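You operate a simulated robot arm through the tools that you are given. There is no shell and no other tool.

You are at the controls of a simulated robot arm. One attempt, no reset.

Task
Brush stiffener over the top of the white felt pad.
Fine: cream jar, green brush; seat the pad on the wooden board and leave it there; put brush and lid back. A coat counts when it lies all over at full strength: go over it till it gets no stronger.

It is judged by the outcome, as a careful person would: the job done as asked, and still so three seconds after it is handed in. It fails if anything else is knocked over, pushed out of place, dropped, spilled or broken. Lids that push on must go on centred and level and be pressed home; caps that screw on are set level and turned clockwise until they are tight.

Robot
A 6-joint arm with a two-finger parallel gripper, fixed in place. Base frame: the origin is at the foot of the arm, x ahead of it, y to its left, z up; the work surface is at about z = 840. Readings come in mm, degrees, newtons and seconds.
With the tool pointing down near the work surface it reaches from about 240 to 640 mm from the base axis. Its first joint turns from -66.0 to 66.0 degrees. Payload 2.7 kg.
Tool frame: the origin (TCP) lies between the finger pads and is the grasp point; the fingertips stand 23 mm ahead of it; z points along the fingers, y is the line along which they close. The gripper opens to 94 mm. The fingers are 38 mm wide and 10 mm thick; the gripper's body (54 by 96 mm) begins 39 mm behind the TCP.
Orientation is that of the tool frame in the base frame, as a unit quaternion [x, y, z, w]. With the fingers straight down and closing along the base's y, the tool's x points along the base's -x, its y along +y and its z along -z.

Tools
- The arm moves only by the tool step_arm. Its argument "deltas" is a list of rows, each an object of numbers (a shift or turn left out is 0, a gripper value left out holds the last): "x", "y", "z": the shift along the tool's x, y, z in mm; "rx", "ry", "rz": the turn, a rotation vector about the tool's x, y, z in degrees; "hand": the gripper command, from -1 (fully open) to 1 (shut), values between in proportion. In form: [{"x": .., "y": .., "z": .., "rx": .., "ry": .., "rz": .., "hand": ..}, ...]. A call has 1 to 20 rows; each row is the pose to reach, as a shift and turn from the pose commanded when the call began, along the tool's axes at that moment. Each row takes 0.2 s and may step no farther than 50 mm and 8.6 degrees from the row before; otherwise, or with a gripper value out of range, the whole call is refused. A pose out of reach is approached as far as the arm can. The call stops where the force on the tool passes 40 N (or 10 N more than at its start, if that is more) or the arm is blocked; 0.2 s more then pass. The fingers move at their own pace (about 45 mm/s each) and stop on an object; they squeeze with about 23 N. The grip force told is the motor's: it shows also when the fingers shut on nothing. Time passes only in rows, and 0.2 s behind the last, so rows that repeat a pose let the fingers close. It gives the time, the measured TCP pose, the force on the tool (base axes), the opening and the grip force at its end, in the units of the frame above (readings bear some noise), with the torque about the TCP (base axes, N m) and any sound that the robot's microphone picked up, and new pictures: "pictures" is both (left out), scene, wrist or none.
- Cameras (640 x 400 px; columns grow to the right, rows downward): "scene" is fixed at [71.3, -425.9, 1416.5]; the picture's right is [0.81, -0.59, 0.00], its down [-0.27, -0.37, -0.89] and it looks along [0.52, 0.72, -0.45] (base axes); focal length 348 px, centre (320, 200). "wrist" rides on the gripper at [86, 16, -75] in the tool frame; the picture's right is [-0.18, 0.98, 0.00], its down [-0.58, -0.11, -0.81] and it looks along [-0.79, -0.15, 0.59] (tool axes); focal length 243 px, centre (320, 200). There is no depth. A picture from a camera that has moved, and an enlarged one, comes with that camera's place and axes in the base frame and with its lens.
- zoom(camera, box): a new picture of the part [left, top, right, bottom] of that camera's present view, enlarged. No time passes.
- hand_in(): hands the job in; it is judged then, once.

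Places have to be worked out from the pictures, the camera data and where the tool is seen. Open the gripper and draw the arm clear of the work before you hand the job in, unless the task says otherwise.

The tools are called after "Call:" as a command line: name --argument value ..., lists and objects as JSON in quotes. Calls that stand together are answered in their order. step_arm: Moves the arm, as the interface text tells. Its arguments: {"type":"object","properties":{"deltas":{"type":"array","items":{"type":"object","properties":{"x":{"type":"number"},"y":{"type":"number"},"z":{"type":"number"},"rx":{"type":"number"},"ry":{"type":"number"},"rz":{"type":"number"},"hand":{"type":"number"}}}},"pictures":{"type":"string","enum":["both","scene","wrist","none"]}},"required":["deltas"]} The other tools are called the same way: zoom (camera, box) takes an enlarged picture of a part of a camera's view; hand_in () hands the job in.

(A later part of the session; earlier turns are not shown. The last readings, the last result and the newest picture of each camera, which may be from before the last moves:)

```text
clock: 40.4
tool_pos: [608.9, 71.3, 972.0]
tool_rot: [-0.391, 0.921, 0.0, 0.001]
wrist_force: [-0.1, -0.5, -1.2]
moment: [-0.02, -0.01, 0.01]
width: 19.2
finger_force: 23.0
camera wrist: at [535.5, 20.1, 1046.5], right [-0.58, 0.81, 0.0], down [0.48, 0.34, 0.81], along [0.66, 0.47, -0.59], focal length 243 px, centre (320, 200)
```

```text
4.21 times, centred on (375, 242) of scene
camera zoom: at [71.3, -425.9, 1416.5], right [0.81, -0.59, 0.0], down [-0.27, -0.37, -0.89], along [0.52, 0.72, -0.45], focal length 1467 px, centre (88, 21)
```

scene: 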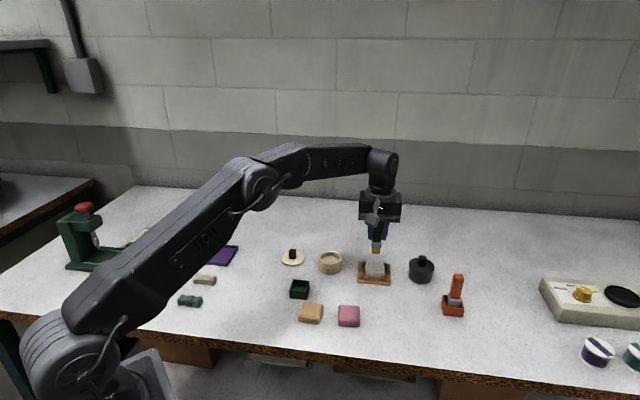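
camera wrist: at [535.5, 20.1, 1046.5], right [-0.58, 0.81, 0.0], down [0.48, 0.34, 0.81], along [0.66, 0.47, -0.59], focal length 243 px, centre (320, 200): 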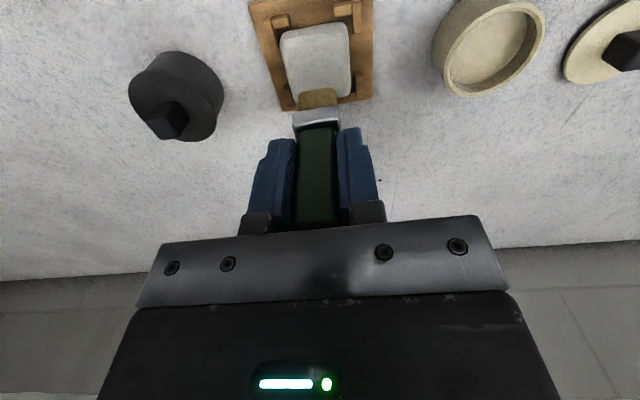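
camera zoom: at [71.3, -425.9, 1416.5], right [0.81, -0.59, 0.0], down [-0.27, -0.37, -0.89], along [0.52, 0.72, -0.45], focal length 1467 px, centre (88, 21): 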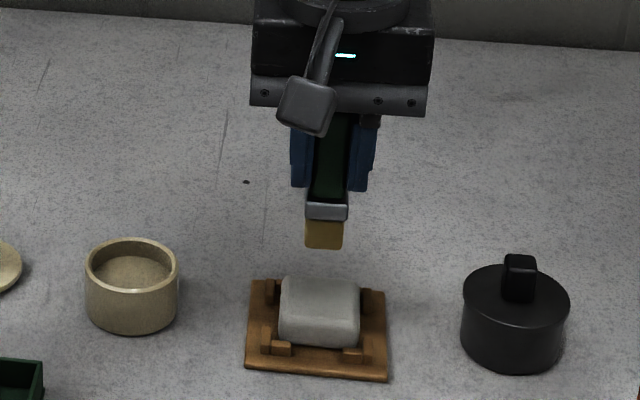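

The brush is centred over the pad within about 2 mm. I move to the pad's centre and lower in small steps to find where the bristles touch.

Call:
step_arm --deltas '[{"x": -1, "y": -1.2, "z": 15}, {"x": -1, "y": -1.2, "z": 30}, {"x": -1, "y": -1.2, "z": 36}, {"x": -1, "y": -1.2, "z": 38}, {"x": -1, "y": -1.2, "z": 38}]' --pictures "wrist"

Call:
zoom --camera "wrist" --box '[230, 40, 410, 190]'

Call:
zoom --camera "scene" --box '[345, 215, 405, 290]'

```text
clock: 41.6
tool_pos: [611.2, 70.2, 933.2]
tool_rot: [-0.391, 0.92, 0.0, 0.0]
wrist_force: [1.0, -0.9, -0.6]
moment: [-0.02, -0.01, 0.02]
width: 19.5
finger_force: 23.3
camera wrist: at [537.6, 19.6, 1008.6], right [-0.58, 0.82, 0.0], down [0.48, 0.34, 0.81], along [0.66, 0.47, -0.59], focal length 243 px, centre (320, 200)
```

wrist: 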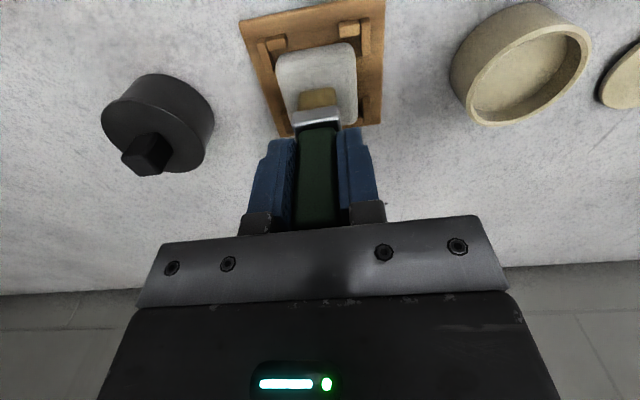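

```text
2.67 times, centred on (320, 115) of wrist
camera zoom: at [537.6, 19.6, 1008.6], right [-0.58, 0.82, 0.0], down [0.48, 0.34, 0.81], along [0.66, 0.47, -0.59], focal length 647 px, centre (320, 427)
```

zoom: 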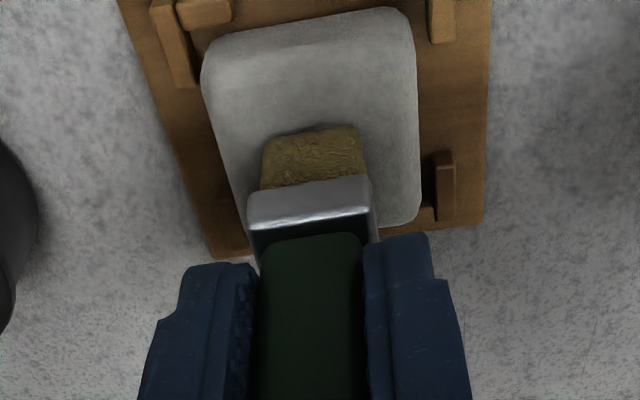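

```text
5.33 times, centred on (375, 252) of scene
camera zoom: at [71.3, -425.9, 1416.5], right [0.81, -0.59, 0.0], down [-0.27, -0.37, -0.89], along [0.52, 0.72, -0.45], focal length 1859 px, centre (27, -80)
```

zoom: 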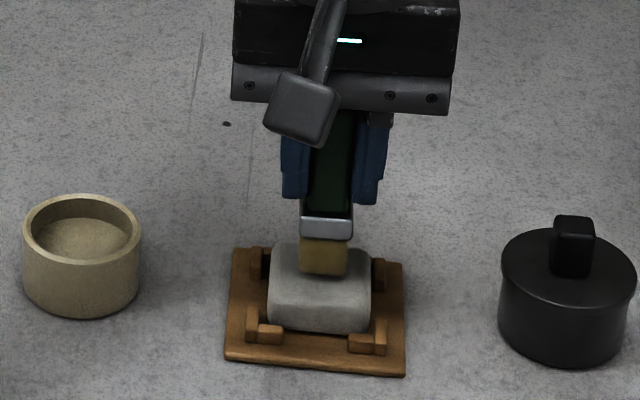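

There is no force yet, so I continue down in 1 mm steps.

Call:
step_arm --deltas '[{"z": 1}, {"z": 2}, {"z": 2}]' --pictures "none"

Call:
zoom --camera "wrist" --box '[260, 50, 380, 150]'

```text
clock: 42.4
tool_pos: [609.9, 71.2, 932.2]
tool_rot: [-0.391, 0.921, 0.0, 0.0]
wrist_force: [-0.3, 0.1, -0.2]
moment: [0.01, 0.01, -0.03]
width: 19.4
finger_force: 22.8
```

```text
4.00 times, centred on (320, 100) of wrist
camera zoom: at [537.8, 19.7, 1006.8], right [-0.58, 0.82, 0.0], down [0.48, 0.34, 0.81], along [0.66, 0.47, -0.59], focal length 970 px, centre (320, 600)
```

zoom: 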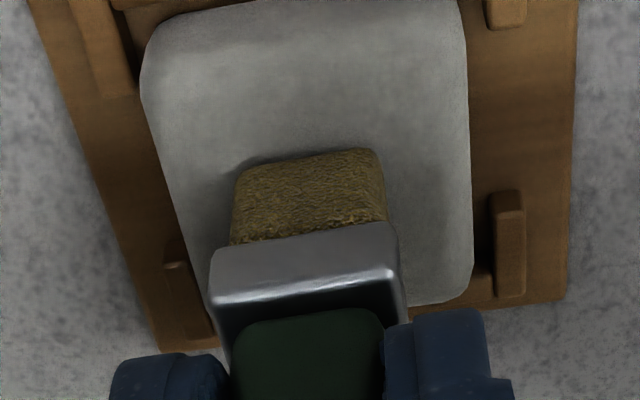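

Still no contact force, though the bristles look very close. I lower another 2 mm in steps.

Call:
step_arm --deltas '[{"z": 1}, {"z": 2}, {"z": 2}]' --pictures "none"

Call:
zoom --camera "wrist" --box '[260, 50, 380, 150]'

```text
clock: 43.2
tool_pos: [609.4, 71.3, 929.8]
tool_rot: [-0.391, 0.921, 0.0, 0.0]
wrist_force: [-0.7, 0.4, -1.2]
moment: [0.01, 0.0, -0.02]
width: 19.4
finger_force: 22.6
```

```text
4.00 times, centred on (320, 100) of wrist
camera zoom: at [537.7, 19.5, 1004.8], right [-0.58, 0.82, 0.0], down [0.48, 0.34, 0.81], along [0.66, 0.47, -0.59], focal length 970 px, centre (320, 600)
```

zoom: 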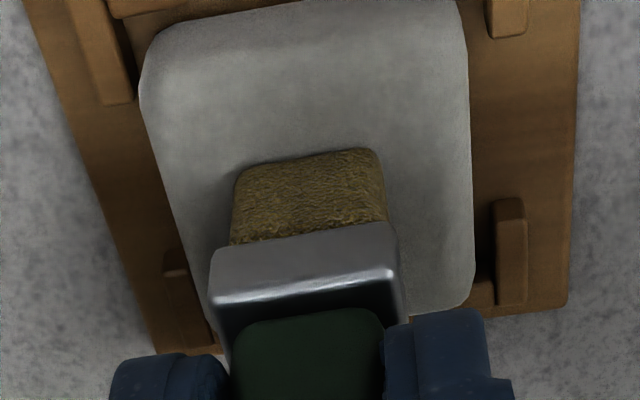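

Shadows under the bristles show a small gap remaining. I continue down with tiny steps.

Call:
step_arm --deltas '[{"z": 0.7}, {"z": 1.4}, {"z": 1.4}]' --pictures "none"

Call:
zoom --camera "wrist" --box '[260, 50, 380, 150]'

Call:
zoom --camera "scene" --box '[355, 235, 395, 285]'

```text
clock: 44.0
tool_pos: [609.9, 71.0, 928.6]
tool_rot: [-0.391, 0.92, 0.0, 0.002]
wrist_force: [-1.3, 0.0, 6.6]
moment: [0.01, 0.06, -0.02]
width: 19.5
finger_force: 23.2
```

```text
4.00 times, centred on (320, 100) of wrist
camera zoom: at [537.9, 19.4, 1004.2], right [-0.58, 0.82, 0.0], down [0.48, 0.34, 0.81], along [0.66, 0.47, -0.59], focal length 970 px, centre (320, 600)
```

zoom: 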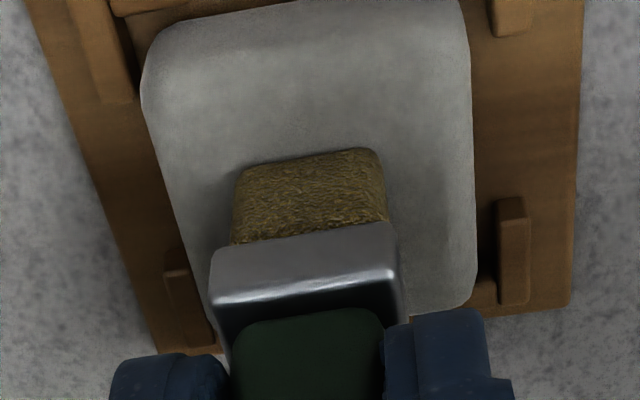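

```text
8.00 times, centred on (375, 260) of scene
camera zoom: at [71.2, -425.9, 1416.5], right [0.81, -0.59, 0.0], down [-0.27, -0.37, -0.89], along [0.52, 0.72, -0.45], focal length 2788 px, centre (-120, -280)
```

zoom: 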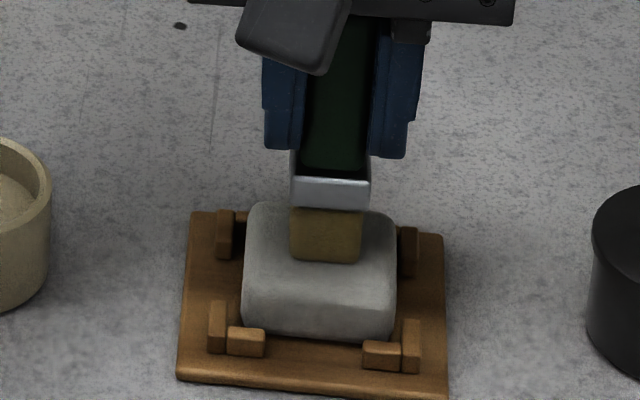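

Contact is at about 6.6 N with the bristles on the pad's centre. I ease slightly and make one short test stroke toward the near edge, then look at the mark and whether the pad shifted.

Call:
step_arm --deltas '[{"x": 0, "z": -0.5}, {"x": 4, "z": -0.5}, {"x": 8, "z": -0.5}, {"x": 12, "z": -0.5}, {"x": 15, "z": -0.5}, {"x": 15, "z": -0.5}]' --pictures "wrist"

Call:
zoom --camera "wrist" --box '[230, 30, 410, 180]'

Call:
zoom --camera "scene" --box '[355, 235, 395, 285]'

```text
clock: 45.4
tool_pos: [599.8, 59.0, 929.7]
tool_rot: [-0.391, 0.921, 0.0, -0.001]
wrist_force: [0.5, 1.2, 4.6]
moment: [0.07, -0.08, -0.04]
width: 19.5
finger_force: 23.4
camera wrist: at [527.5, 8.6, 1004.3], right [-0.58, 0.82, 0.0], down [0.48, 0.34, 0.81], along [0.66, 0.47, -0.59], focal length 243 px, centre (320, 200)
```

wrist: 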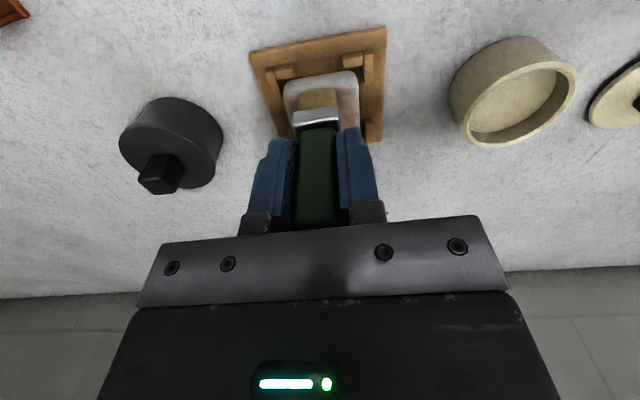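

```text
2.67 times, centred on (320, 105) of wrist
camera zoom: at [527.5, 8.6, 1004.3], right [-0.58, 0.82, 0.0], down [0.48, 0.34, 0.81], along [0.66, 0.47, -0.59], focal length 647 px, centre (320, 453)
```

zoom: 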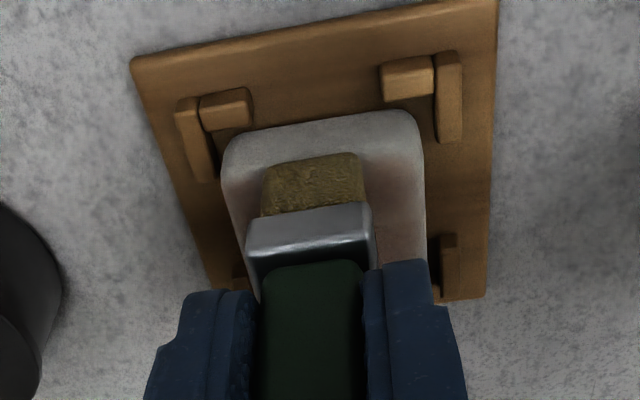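

```text
8.00 times, centred on (375, 260) of scene
camera zoom: at [71.2, -425.8, 1416.5], right [0.81, -0.59, 0.0], down [-0.27, -0.37, -0.89], along [0.52, 0.72, -0.45], focal length 2788 px, centre (-120, -280)
```

zoom: 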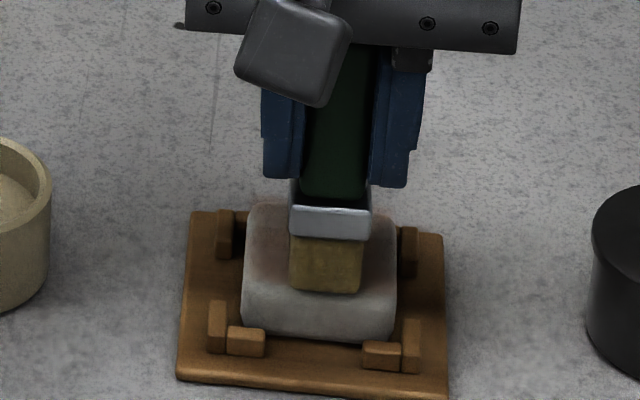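

The pad takes a faint pinkish tint where brushed, and it stayed in place at about 5 N. I now sweep the whole top in lanes at the same height.

Call:
step_arm --deltas '[{"x": 0, "y": -7}, {"x": 0, "y": -13}, {"x": -6, "y": -13}, {"x": -12, "y": -13}, {"x": -18, "y": -13}, {"x": -25, "y": -13}, {"x": -32, "y": -13}, {"x": -32, "y": -6}, {"x": -32, "y": 0}, {"x": -26, "y": 0}, {"x": -19, "y": 0}, {"x": -12, "y": 0}, {"x": -6, "y": 0}, {"x": 0, "y": 0}, {"x": 0, "y": 7}, {"x": 0, "y": 13}, {"x": -8, "y": 13}, {"x": -16, "y": 13}, {"x": -24, "y": 13}, {"x": -32, "y": 13}]' --pictures "wrist"

Call:
zoom --camera "wrist" --box '[230, 30, 410, 180]'

Call:
zoom --camera "scene" --box '[355, 235, 395, 285]'

```text
clock: 49.6
tool_pos: [612.3, 90.6, 928.2]
tool_rot: [-0.391, 0.92, 0.0, 0.0]
wrist_force: [-0.3, -1.8, 3.7]
moment: [-0.1, 0.09, 0.01]
width: 19.5
finger_force: 22.2
camera wrist: at [539.7, 40.5, 1004.2], right [-0.58, 0.81, 0.0], down [0.48, 0.34, 0.81], along [0.66, 0.47, -0.59], focal length 243 px, centre (320, 200)
```

wrist: 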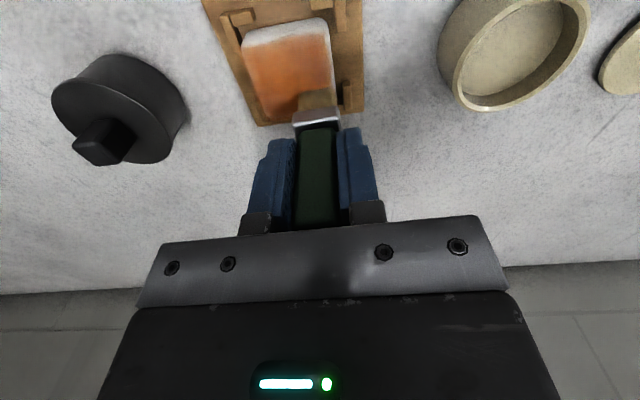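

```text
2.67 times, centred on (320, 105) of wrist
camera zoom: at [539.7, 40.5, 1004.2], right [-0.58, 0.81, 0.0], down [0.48, 0.34, 0.81], along [0.66, 0.47, -0.59], focal length 647 px, centre (320, 453)
```

zoom: 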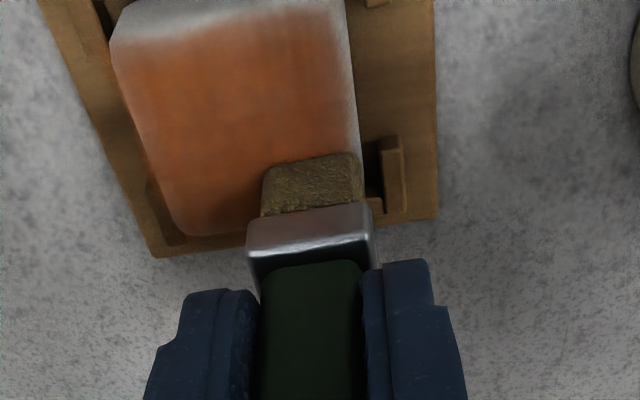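

```text
8.00 times, centred on (375, 260) of scene
camera zoom: at [71.2, -425.9, 1416.5], right [0.81, -0.59, 0.0], down [-0.27, -0.37, -0.89], along [0.52, 0.72, -0.45], focal length 2788 px, centre (-120, -280)
```

zoom: 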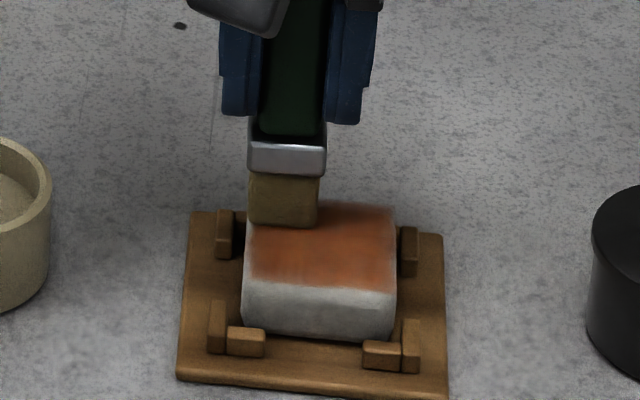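

An orange coat is building up and the pad has not moved. The near edge and the right side are lighter. I lift to view the whole pad.

Call:
step_arm --deltas '[{"z": -10}, {"z": -30}, {"x": 5, "z": -43}, {"x": 5, "z": -43}]' --pictures "wrist"

Call:
zoom --camera "wrist" --box '[210, 0, 390, 130]'

Call:
zoom --camera "scene" --box '[355, 245, 395, 290]'

```text
clock: 50.6
tool_pos: [607.7, 88.8, 971.2]
tool_rot: [-0.39, 0.921, 0.0, 0.0]
wrist_force: [-0.8, 0.5, 0.0]
moment: [0.0, -0.01, 0.01]
width: 19.7
finger_force: 23.1
camera wrist: at [536.5, 36.8, 1046.9], right [-0.58, 0.82, 0.0], down [0.48, 0.34, 0.81], along [0.66, 0.47, -0.59], focal length 243 px, centre (320, 200)
```

wrist: 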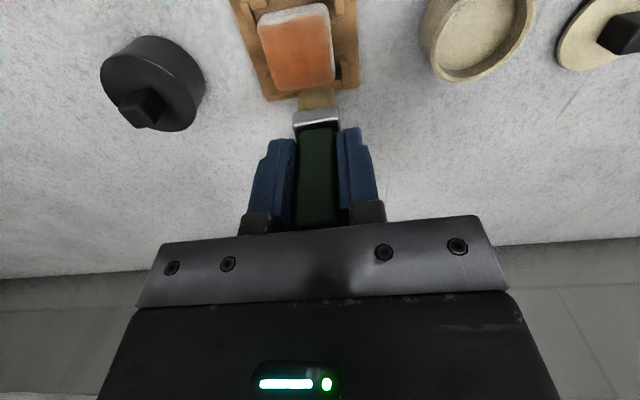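

```text
3.08 times, centred on (300, 65) of wrist
camera zoom: at [536.5, 36.8, 1046.9], right [-0.58, 0.82, 0.0], down [0.48, 0.34, 0.81], along [0.66, 0.47, -0.59], focal length 746 px, centre (382, 615)
```

zoom: 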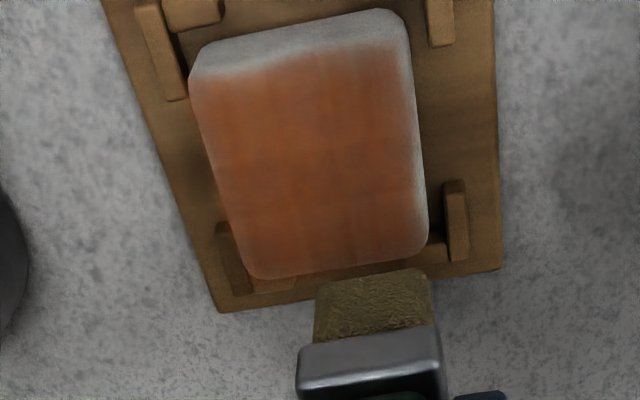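

```text
8.89 times, centred on (375, 268) of scene
camera zoom: at [71.3, -425.9, 1416.5], right [0.81, -0.59, 0.0], down [-0.27, -0.37, -0.89], along [0.52, 0.72, -0.45], focal length 3098 px, centre (-169, -400)
```

zoom: 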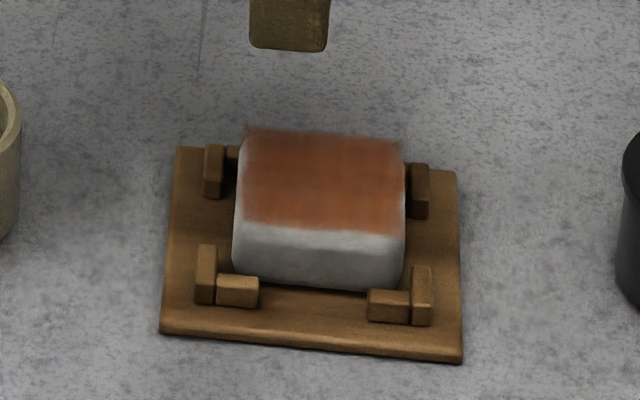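

Most of the top is coated, but unevenly, with pale edges. I go back to the jar for a second, gentler dip of about 46 mm down, then return to hover.

Call:
step_arm --deltas '[{"x": 1.3, "y": 35}, {"x": 2.6, "y": 70}, {"x": 3.8, "y": 103.2}, {"x": 3.8, "y": 103.2, "z": 0}, {"x": 3.8, "y": 103.2, "z": 20}, {"x": 3.8, "y": 103.2, "z": 36}, {"x": 3.8, "y": 103.2, "z": 43}, {"x": 3.8, "y": 103.2, "z": 46.3}, {"x": 3.8, "y": 103.2, "z": 46.3}]' --pictures "wrist"

Call:
zoom --camera "wrist" --box '[260, 20, 380, 140]'

```text
clock: 52.6
tool_pos: [532.7, 158.4, 925.5]
tool_rot: [-0.391, 0.92, 0.0, 0.0]
wrist_force: [0.1, 0.9, -0.7]
moment: [0.01, -0.02, 0.0]
width: 19.2
finger_force: 22.7
camera wrist: at [460.6, 106.1, 1000.4], right [-0.58, 0.82, 0.0], down [0.48, 0.34, 0.81], along [0.66, 0.47, -0.59], focal length 243 px, centre (320, 200)
```

wrist: 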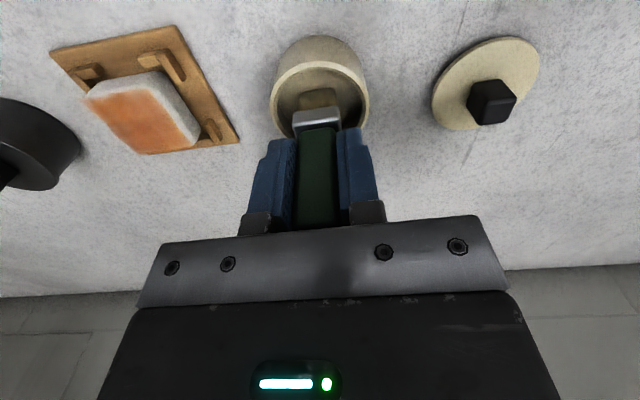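

```text
3.33 times, centred on (320, 80) of wrist
camera zoom: at [460.6, 106.1, 1000.4], right [-0.58, 0.82, 0.0], down [0.48, 0.34, 0.81], along [0.66, 0.47, -0.59], focal length 809 px, centre (320, 600)
```

zoom: 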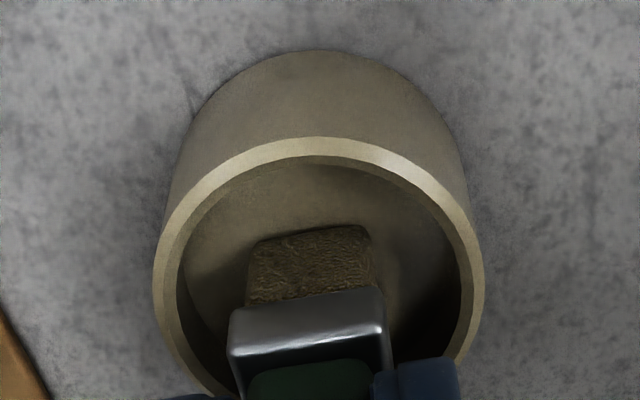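

No contact force yet at this depth, so I lower further in 1 mm steps.

Call:
step_arm --deltas '[{"z": 1}, {"z": 2}, {"z": 2}]' --pictures "none"

Call:
zoom --camera "wrist" --box '[260, 20, 380, 140]'

```text
clock: 53.4
tool_pos: [532.2, 157.4, 924.4]
tool_rot: [-0.39, 0.921, 0.0, 0.002]
wrist_force: [-1.1, 0.0, 6.9]
moment: [0.03, 0.07, -0.01]
width: 19.5
finger_force: 23.5
```

```text
3.33 times, centred on (320, 80) of wrist
camera zoom: at [460.5, 106.0, 999.2], right [-0.58, 0.82, 0.0], down [0.48, 0.34, 0.81], along [0.66, 0.47, -0.59], focal length 809 px, centre (320, 600)
```

zoom: 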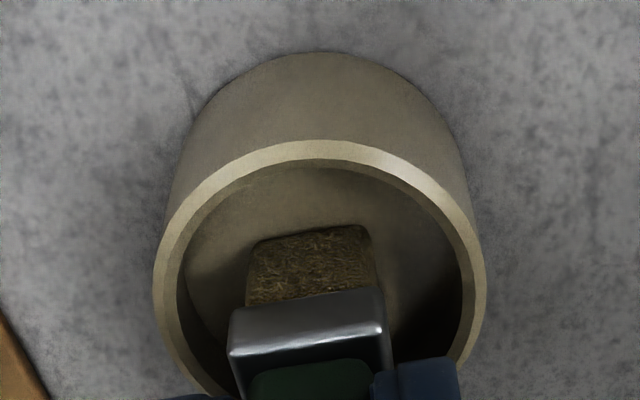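

Contact is about 7 N and the bristles are picking up liquid. I hold for a moment, then lift back to hover height and check the brush.

Call:
step_arm --deltas '[{"z": 0}, {"z": 0.3}, {"z": 0.3}, {"z": 0.3}, {"z": -8}, {"z": -25}, {"z": -48.2}, {"z": -48.2}, {"z": -48.2}]' --pictures "wrist"

Call:
zoom --camera "wrist" --box '[260, 20, 380, 140]'

Call:
zoom --camera "scene" --box '[290, 205, 410, 295]'

```text
clock: 55.4
tool_pos: [532.1, 158.0, 971.7]
tool_rot: [-0.391, 0.92, -0.001, 0.0]
wrist_force: [0.0, -0.1, 0.1]
moment: [-0.01, 0.02, 0.02]
width: 19.5
finger_force: 23.3
camera wrist: at [460.1, 106.1, 1047.0], right [-0.58, 0.82, 0.0], down [0.48, 0.34, 0.81], along [0.66, 0.47, -0.59], focal length 243 px, centre (320, 200)
```

wrist: 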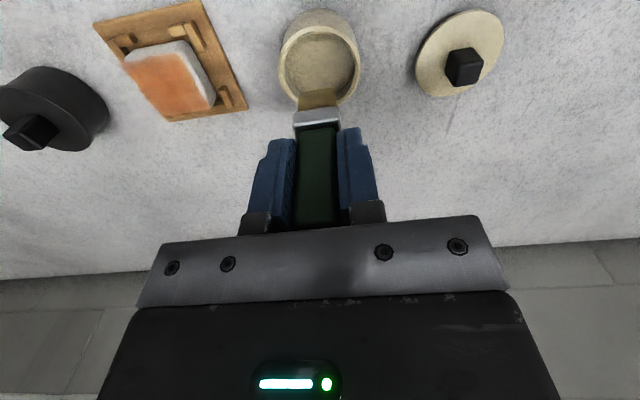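

```text
3.33 times, centred on (320, 80) of wrist
camera zoom: at [460.1, 106.1, 1047.0], right [-0.58, 0.82, 0.0], down [0.48, 0.34, 0.81], along [0.66, 0.47, -0.59], focal length 809 px, centre (320, 600)
```

zoom: 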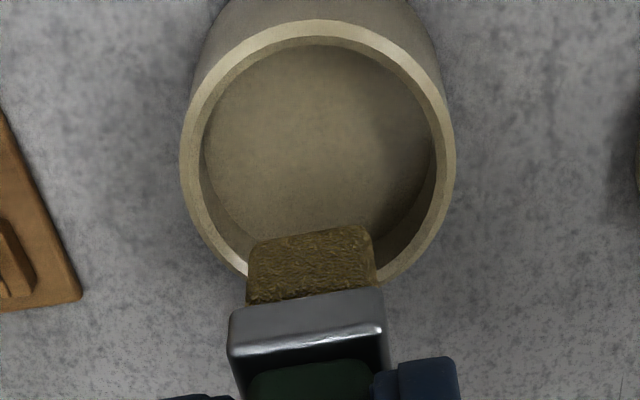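

```text
4.44 times, centred on (350, 250) of scene
camera zoom: at [71.3, -425.9, 1416.5], right [0.81, -0.59, 0.0], down [-0.27, -0.37, -0.89], along [0.52, 0.72, -0.45], focal length 1549 px, centre (187, -22)
```

zoom: 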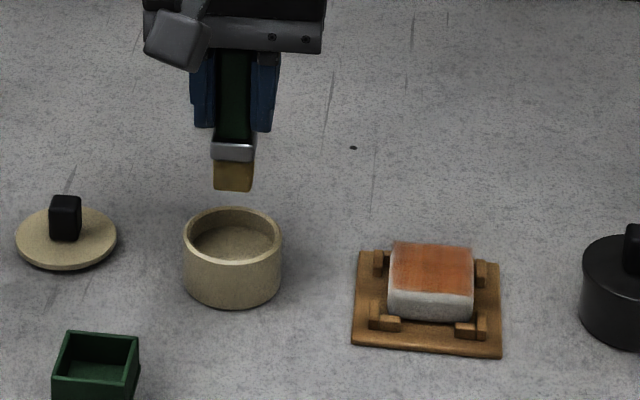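

The brush is reloaded with no drips in view. I return to the pad's near-left corner and sweep with wider, closer lanes that overlap the edges.

Call:
step_arm --deltas '[{"x": 7, "y": -33}, {"x": 14, "y": -66}, {"x": 21, "y": -99}, {"x": 27.2, "y": -132.2}, {"x": 27.2, "y": -132.2, "z": 20}, {"x": 27.2, "y": -132.2, "z": 36}, {"x": 27.2, "y": -132.2, "z": 42.9}, {"x": 19.2, "y": -132.2, "z": 42.9}, {"x": 11.2, "y": -132.2, "z": 42.9}, {"x": 3.2, "y": -132.2, "z": 42.9}, {"x": -3.8, "y": -132.2, "z": 42.9}, {"x": -10.8, "y": -132.2, "z": 42.9}, {"x": -10.8, "y": -124.2, "z": 42.9}, {"x": -2.8, "y": -124.2, "z": 42.9}, {"x": 5.2, "y": -124.2, "z": 42.9}, {"x": 13.2, "y": -124.2, "z": 42.9}, {"x": 20.2, "y": -124.2, "z": 42.9}, {"x": 27.2, "y": -124.2, "z": 42.9}]' --pictures "wrist"

Call:
zoom --camera "scene" --box '[355, 235, 395, 285]'

```text
clock: 59.2
tool_pos: [603.7, 51.1, 927.6]
tool_rot: [-0.391, 0.921, 0.001, 0.0]
wrist_force: [0.4, 1.7, 2.5]
moment: [0.08, -0.05, 0.01]
width: 19.4
finger_force: 22.9
camera wrist: at [530.8, 0.2, 1004.2], right [-0.58, 0.81, 0.0], down [0.48, 0.34, 0.81], along [0.66, 0.47, -0.59], focal length 243 px, centre (320, 200)
```

wrist: 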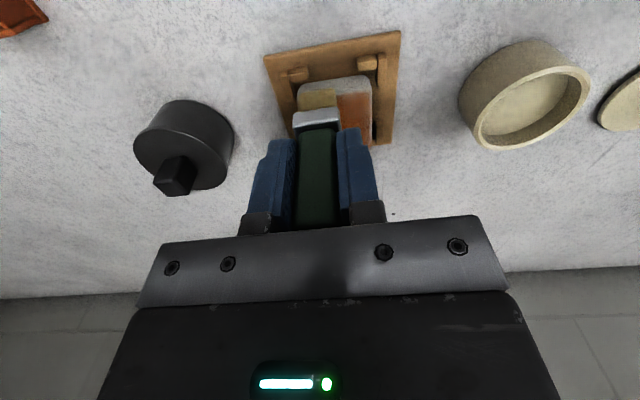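

```text
8.00 times, centred on (375, 260) of scene
camera zoom: at [71.3, -425.8, 1416.5], right [0.81, -0.59, 0.0], down [-0.27, -0.37, -0.89], along [0.52, 0.72, -0.45], focal length 2788 px, centre (-120, -280)
```

zoom: 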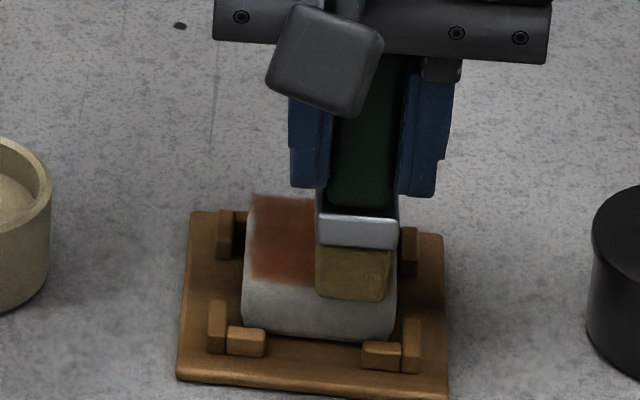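

The coat is deepening and the pad stays put. I continue the remaining lanes with a touch more pressure.

Call:
step_arm --deltas '[{"x": 0, "y": 4, "z": 0.5}, {"x": 0, "y": 8, "z": 0.5}, {"x": -8, "y": 8, "z": 0.5}, {"x": -16, "y": 8, "z": 0.5}, {"x": -24, "y": 8, "z": 0.5}, {"x": -31, "y": 8, "z": 0.5}, {"x": -38, "y": 8, "z": 0.5}, {"x": -38, "y": 16, "z": 0.5}, {"x": -30, "y": 16, "z": 0.5}, {"x": -22, "y": 16, "z": 0.5}, {"x": -14, "y": 16, "z": 0.5}, {"x": -7, "y": 16, "z": 0.5}, {"x": 0, "y": 16, "z": 0.5}, {"x": 0, "y": 24, "z": 0.5}, {"x": -8, "y": 24, "z": 0.5}, {"x": -16, "y": 24, "z": 0.5}, {"x": -24, "y": 24, "z": 0.5}, {"x": -31, "y": 24, "z": 0.5}, {"x": -38, "y": 24, "z": 0.5}]' --pictures "wrist"

Call:
zoom --camera "wrist" --box '[220, 0, 400, 150]'

Call:
zoom --camera "scene" --box '[355, 235, 395, 285]'

```text
clock: 63.2
tool_pos: [611.2, 96.9, 928.3]
tool_rot: [-0.391, 0.92, 0.0, -0.001]
wrist_force: [-1.9, -2.8, 9.0]
moment: [-0.23, 0.13, -0.01]
width: 19.6
finger_force: 23.2
camera wrist: at [539.3, 44.2, 1003.9], right [-0.58, 0.82, 0.0], down [0.48, 0.34, 0.81], along [0.66, 0.47, -0.59], focal length 243 px, centre (320, 200)
```

wrist: 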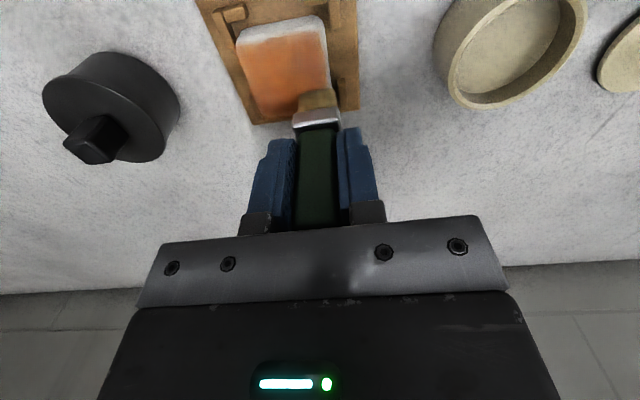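

```text
2.67 times, centred on (310, 75) of wrist
camera zoom: at [539.3, 44.2, 1003.9], right [-0.58, 0.82, 0.0], down [0.48, 0.34, 0.81], along [0.66, 0.47, -0.59], focal length 647 px, centre (347, 533)
```

zoom: 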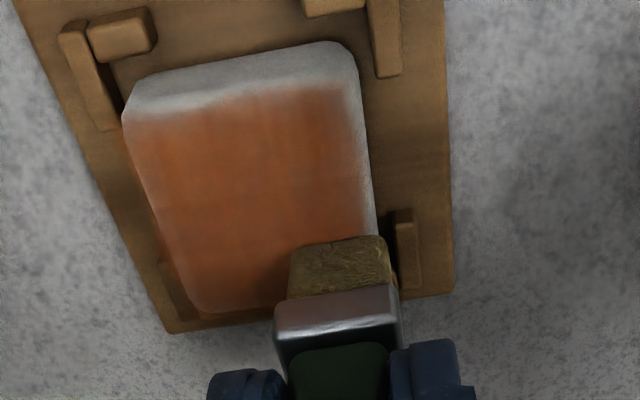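

```text
8.00 times, centred on (375, 260) of scene
camera zoom: at [71.0, -426.0, 1416.5], right [0.81, -0.59, 0.0], down [-0.27, -0.37, -0.89], along [0.53, 0.72, -0.45], focal length 2788 px, centre (-120, -280)
```

zoom: 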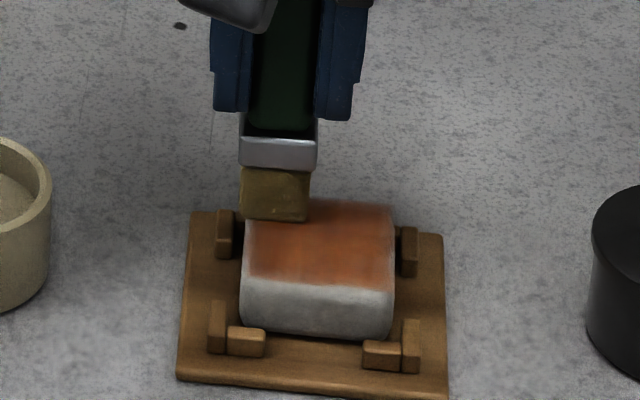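

The coat is more even now. I lift to view the whole pad, compare the strength and check that the pad still sits centred.

Call:
step_arm --deltas '[{"z": -10}, {"z": -30}, {"x": 7, "y": -3, "z": -43.4}, {"x": 7, "y": -3, "z": -43.4}]' --pictures "wrist"

Call:
zoom --camera "wrist" --box '[210, 0, 390, 130]'

Call:
zoom --camera "scene" --box '[355, 245, 395, 290]'

```text
clock: 64.2
tool_pos: [609.5, 88.5, 972.5]
tool_rot: [-0.391, 0.921, 0.0, 0.0]
wrist_force: [0.3, 0.2, -0.4]
moment: [0.02, 0.04, -0.03]
width: 19.3
finger_force: 23.2
camera wrist: at [537.5, 36.6, 1047.0], right [-0.58, 0.82, 0.0], down [0.48, 0.34, 0.81], along [0.66, 0.47, -0.59], focal length 243 px, centre (320, 200)
```

wrist: 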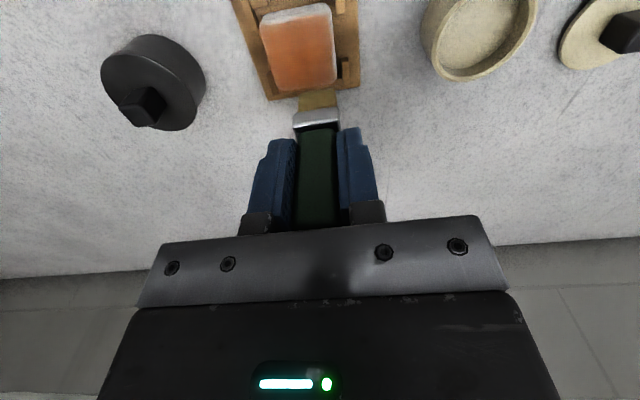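

```text
3.08 times, centred on (300, 65) of wrist
camera zoom: at [537.5, 36.6, 1047.0], right [-0.58, 0.82, 0.0], down [0.48, 0.34, 0.81], along [0.66, 0.47, -0.59], focal length 746 px, centre (382, 615)
```

zoom: 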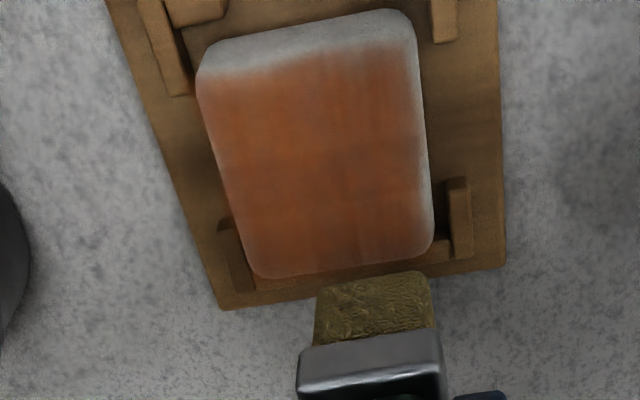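

```text
8.89 times, centred on (375, 268) of scene
camera zoom: at [71.3, -425.9, 1416.5], right [0.81, -0.59, 0.0], down [-0.27, -0.37, -0.89], along [0.52, 0.72, -0.45], focal length 3098 px, centre (-169, -400)
```

zoom: 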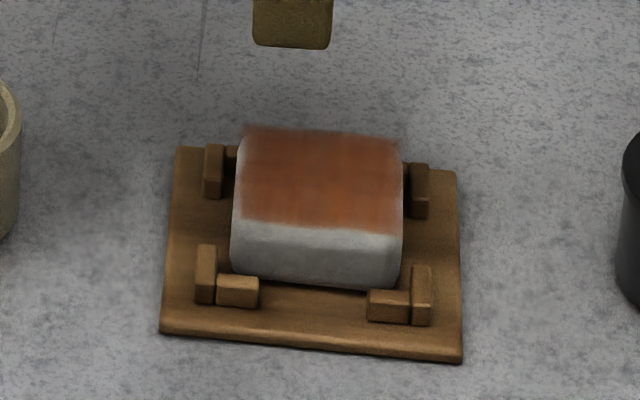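

The pad is still well seated, the coat reaches the top edges, and the brush looks dull again. I re-dip for another pass with wider edge overlap.

Call:
step_arm --deltas '[{"x": 1.3, "y": 35}, {"x": 2.6, "y": 70}, {"x": 3.8, "y": 103.2}, {"x": 3.8, "y": 103.2}, {"x": 3.8, "y": 103.2, "z": 20}, {"x": 3.8, "y": 103.2, "z": 36}, {"x": 3.8, "y": 103.2, "z": 44}, {"x": 3.8, "y": 103.2, "z": 47.5}, {"x": 3.8, "y": 103.2, "z": 48.5}, {"x": 3.8, "y": 103.2, "z": 48.5}, {"x": 3.8, "y": 103.2, "z": 48.5}]' --pictures "wrist"

Call:
zoom --camera "wrist" --box '[260, 20, 380, 140]'

Call:
zoom --camera "scene" --box '[355, 245, 395, 290]'

```text
clock: 66.6
tool_pos: [532.2, 156.8, 924.4]
tool_rot: [-0.391, 0.92, -0.001, 0.001]
wrist_force: [-0.9, -0.4, 6.6]
moment: [0.02, 0.08, 0.02]
width: 19.4
finger_force: 22.2
camera wrist: at [460.2, 105.7, 999.0], right [-0.58, 0.82, 0.0], down [0.48, 0.34, 0.81], along [0.66, 0.47, -0.59], focal length 243 px, centre (320, 200)
```

wrist: 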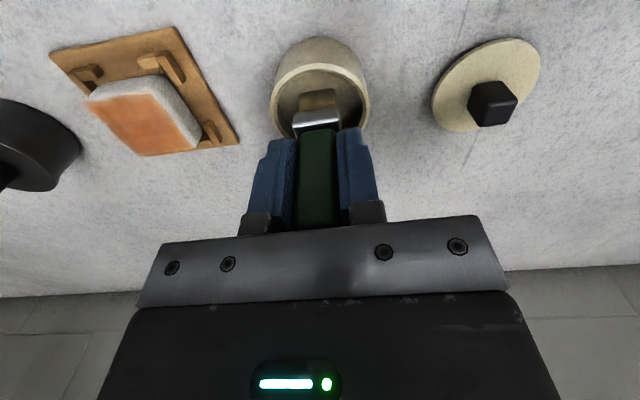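

```text
3.33 times, centred on (320, 80) of wrist
camera zoom: at [460.2, 105.7, 999.0], right [-0.58, 0.82, 0.0], down [0.48, 0.34, 0.81], along [0.66, 0.47, -0.59], focal length 809 px, centre (320, 600)
```

zoom: 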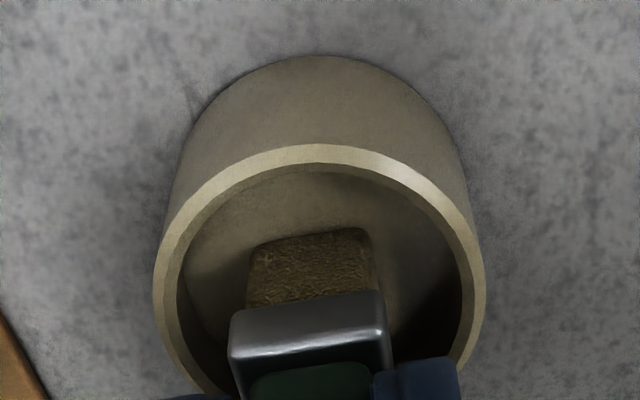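

```text
8.89 times, centred on (375, 268) of scene
camera zoom: at [71.1, -425.9, 1416.5], right [0.81, -0.59, 0.0], down [-0.27, -0.37, -0.89], along [0.52, 0.72, -0.45], focal length 3098 px, centre (-169, -400)
```

zoom: 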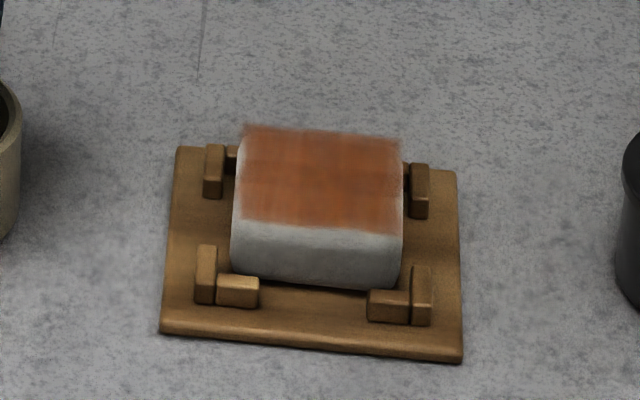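

Unobstructed, the scene view shows a patchy cross-pattern, so the coat is not yet at full strength. I lift, return and sweep crosswise lanes this time, starting at the far edge.

Call:
step_arm --deltas '[{"z": -20}, {"z": -48.5}, {"x": -3.6, "y": -32, "z": -48.5}, {"x": -7.2, "y": -64, "z": -48.5}, {"x": -10.8, "y": -96.2, "z": -48.5}, {"x": -10.8, "y": -96.2, "z": -28}, {"x": -10.8, "y": -96.2, "z": -12}, {"x": -10.8, "y": -96.2, "z": -5.1}, {"x": -10.8, "y": -104.2, "z": -5.1}, {"x": -10.8, "y": -112.2, "z": -5.1}, {"x": -10.8, "y": -120.2, "z": -5.1}, {"x": -10.8, "y": -128.2, "z": -5.1}, {"x": -10.8, "y": -136.2, "z": -5.1}, {"x": -1.8, "y": -136.2, "z": -5.1}, {"x": -1.8, "y": -128.2, "z": -5.1}, {"x": -1.8, "y": -120.2, "z": -5.1}, {"x": -1.8, "y": -112.2, "z": -5.1}, {"x": -1.8, "y": -104.2, "z": -5.1}, {"x": -1.8, "y": -96.2, "z": -5.1}, {"x": 7.2, "y": -96.2, "z": -5.1}]' --pictures "none"

Call:
zoom --camera "scene" --box '[355, 235, 395, 285]'

```text
clock: 70.8
tool_pos: [597.3, 86.2, 929.0]
tool_rot: [-0.392, 0.92, 0.0, 0.001]
wrist_force: [1.3, 3.8, 6.7]
moment: [0.21, -0.07, 0.03]
width: 19.4
finger_force: 23.4
```

```text
8.00 times, centred on (375, 260) of scene
camera zoom: at [71.2, -425.8, 1416.5], right [0.81, -0.59, 0.0], down [-0.27, -0.37, -0.89], along [0.52, 0.72, -0.45], focal length 2788 px, centre (-120, -280)
```

zoom: 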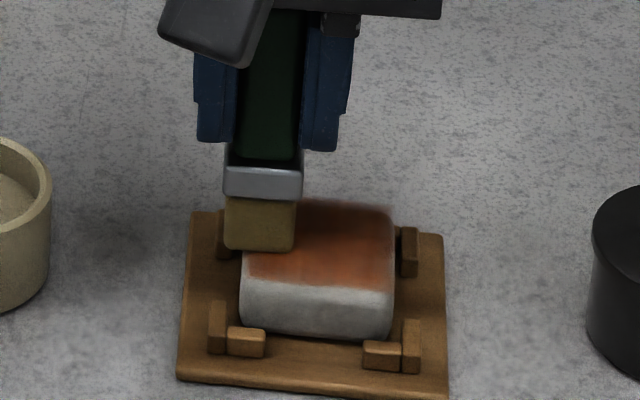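

Forces are moderate and the pad is steady. I continue the crosswise lanes to the near edge.

Call:
step_arm --deltas '[{"x": 0, "y": -8}, {"x": 0, "y": -16}, {"x": 0, "y": -24}, {"x": 0, "y": -32}, {"x": 0, "y": -40}, {"x": 9, "y": -40}, {"x": 9, "y": -32}, {"x": 9, "y": -24}, {"x": 9, "y": -16}, {"x": 9, "y": -8}, {"x": 9, "y": 0}, {"x": 19, "y": 0}, {"x": 19, "y": -8}, {"x": 19, "y": -16}, {"x": 19, "y": -24}, {"x": 19, "y": -32}, {"x": 19, "y": -40}]' --pictures "wrist"

Call:
zoom --camera "scene" --box '[355, 235, 395, 285]'

Call:
zoom --camera "wrist" --box '[240, 20, 420, 160]'

```text
clock: 74.4
tool_pos: [611.7, 43.9, 929.1]
tool_rot: [-0.391, 0.92, 0.0, 0.0]
wrist_force: [-1.0, 1.5, 6.5]
moment: [0.25, 0.13, 0.02]
width: 19.4
finger_force: 22.7
camera wrist: at [539.8, -7.4, 1003.8], right [-0.58, 0.82, 0.0], down [0.48, 0.34, 0.81], along [0.66, 0.47, -0.59], focal length 243 px, centre (320, 200)
```

wrist: 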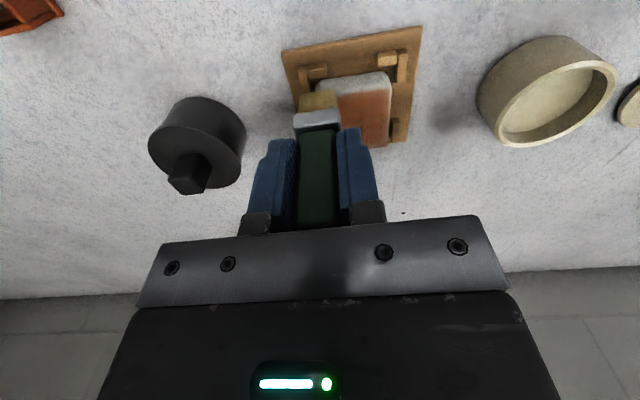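

```text
8.00 times, centred on (375, 260) of scene
camera zoom: at [71.1, -425.8, 1416.5], right [0.81, -0.59, 0.0], down [-0.27, -0.37, -0.89], along [0.52, 0.72, -0.45], focal length 2788 px, centre (-120, -280)
```

zoom: 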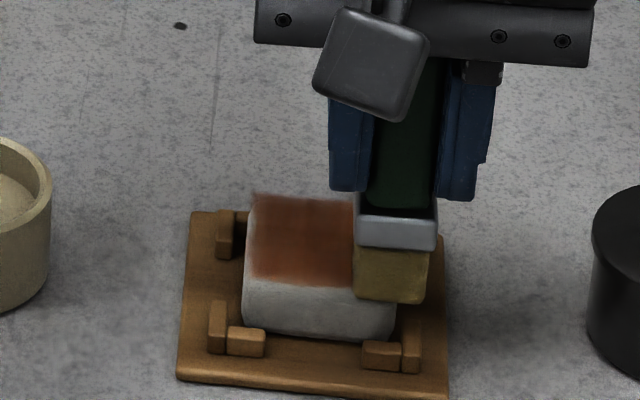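

```text
2.86 times, centred on (330, 90) of wrist
camera zoom: at [539.8, -7.4, 1003.8], right [-0.58, 0.82, 0.0], down [0.48, 0.34, 0.81], along [0.66, 0.47, -0.59], focal length 693 px, centre (291, 514)
```

zoom: 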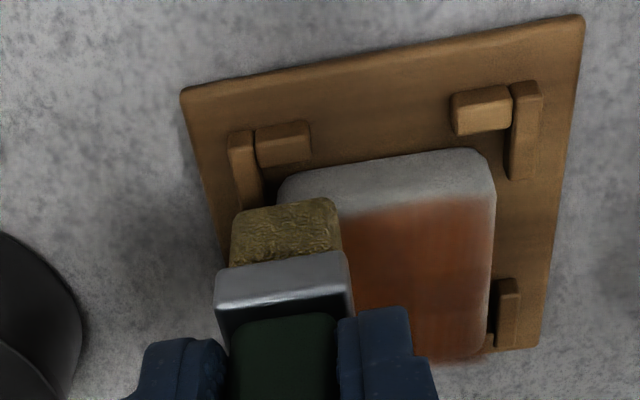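

The near lanes are done. Now a perimeter pass slightly past the edges so the rim of the top gets its full share.

Call:
step_arm --deltas '[{"x": 3, "y": 0}, {"x": 3, "y": 10}, {"x": 3, "y": 20}, {"x": 3, "y": 30}, {"x": 3, "y": 41}, {"x": -7, "y": 41}, {"x": -17, "y": 41}, {"x": -27, "y": 41}, {"x": -39, "y": 41}, {"x": -39, "y": 31}, {"x": -39, "y": 21}, {"x": -39, "y": 11}, {"x": -39, "y": 0}, {"x": -29, "y": 0}, {"x": -19, "y": 0}, {"x": -9, "y": 0}, {"x": 1, "y": 0}, {"x": 1, "y": 0, "z": -10}, {"x": 1, "y": 0, "z": -30}, {"x": 1, "y": 0, "z": -43.4}]' --pictures "wrist"

Call:
zoom --camera "scene" --box '[355, 235, 395, 285]'

Call:
zoom --camera "wrist" --box '[260, 0, 420, 140]'

```text
clock: 78.6
tool_pos: [610.8, 43.7, 972.0]
tool_rot: [-0.392, 0.92, 0.0, 0.0]
wrist_force: [-0.3, -0.4, -0.9]
moment: [0.03, 0.03, 0.0]
width: 19.4
finger_force: 22.5
camera wrist: at [539.5, -8.2, 1047.2], right [-0.58, 0.82, 0.0], down [0.48, 0.34, 0.81], along [0.66, 0.47, -0.59], focal length 243 px, centre (320, 200)
```

wrist: 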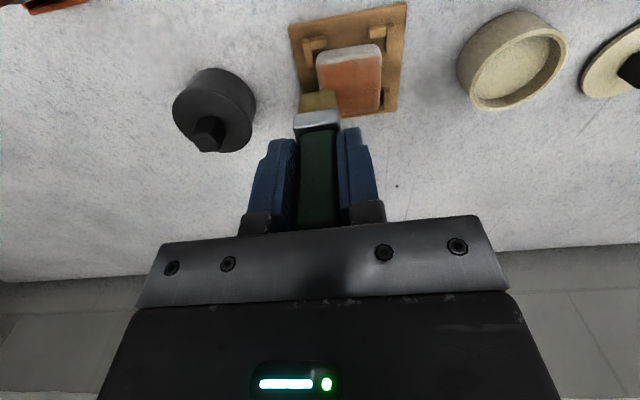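

```text
8.00 times, centred on (375, 260) of scene
camera zoom: at [71.3, -425.9, 1416.5], right [0.81, -0.59, 0.0], down [-0.27, -0.37, -0.89], along [0.52, 0.72, -0.45], focal length 2788 px, centre (-120, -280)
```

zoom: 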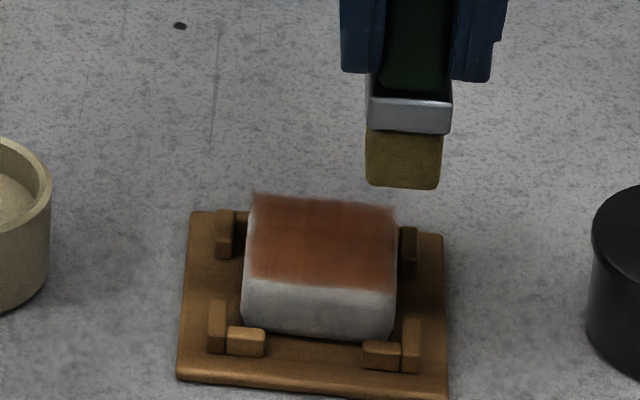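

```text
2.86 times, centred on (340, 70) of wrist
camera zoom: at [539.5, -8.2, 1047.2], right [-0.58, 0.82, 0.0], down [0.48, 0.34, 0.81], along [0.66, 0.47, -0.59], focal length 693 px, centre (263, 571)
```

zoom: 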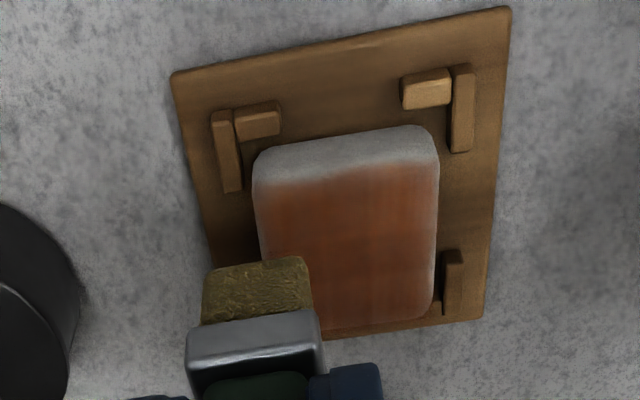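

The coat has deepened to a red-brown, with the rims still lighter. I re-dip and come back to the far-left corner for another full pass.

Call:
step_arm --deltas '[{"x": -7, "y": 34}, {"x": -14, "y": 68}, {"x": -21, "y": 102}, {"x": -27.2, "y": 136.2}, {"x": -27.2, "y": 136.2, "z": 20}, {"x": -27.2, "y": 136.2, "z": 36}, {"x": -27.2, "y": 136.2, "z": 44}, {"x": -27.2, "y": 136.2, "z": 47.8}, {"x": -27.2, "y": 136.2, "z": 48.6}, {"x": -27.2, "y": 136.2, "z": 48.6}, {"x": -27.2, "y": 136.2, "z": 48.6}]' --pictures "wrist"

Call:
zoom --camera "scene" --box '[355, 245, 395, 290]'

```text
clock: 81.0
tool_pos: [532.2, 158.3, 923.4]
tool_rot: [-0.391, 0.92, 0.0, 0.001]
wrist_force: [-1.1, -0.2, 5.2]
moment: [0.02, 0.04, 0.03]
width: 19.6
finger_force: 23.1
camera wrist: at [460.1, 105.8, 998.8], right [-0.58, 0.82, 0.0], down [0.48, 0.34, 0.81], along [0.66, 0.47, -0.59], focal length 243 px, centre (320, 200)
```

wrist: 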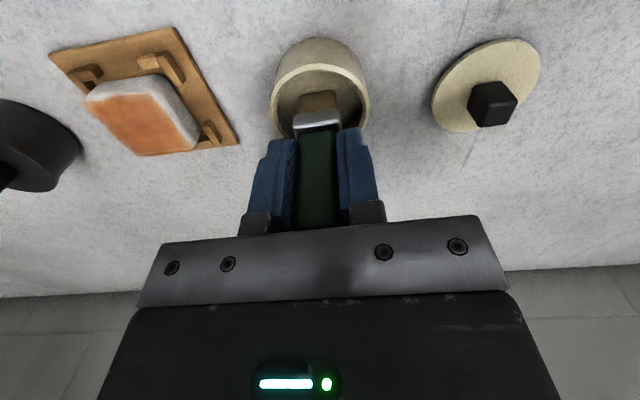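

```text
8.89 times, centred on (375, 268) of scene
camera zoom: at [71.2, -425.9, 1416.5], right [0.81, -0.59, 0.0], down [-0.27, -0.37, -0.89], along [0.52, 0.72, -0.45], focal length 3098 px, centre (-169, -400)
```

zoom: 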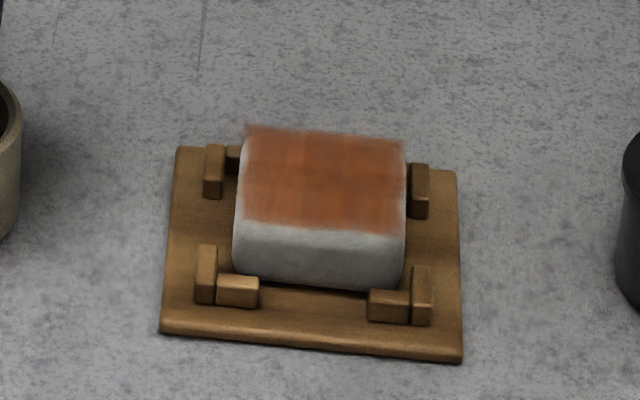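

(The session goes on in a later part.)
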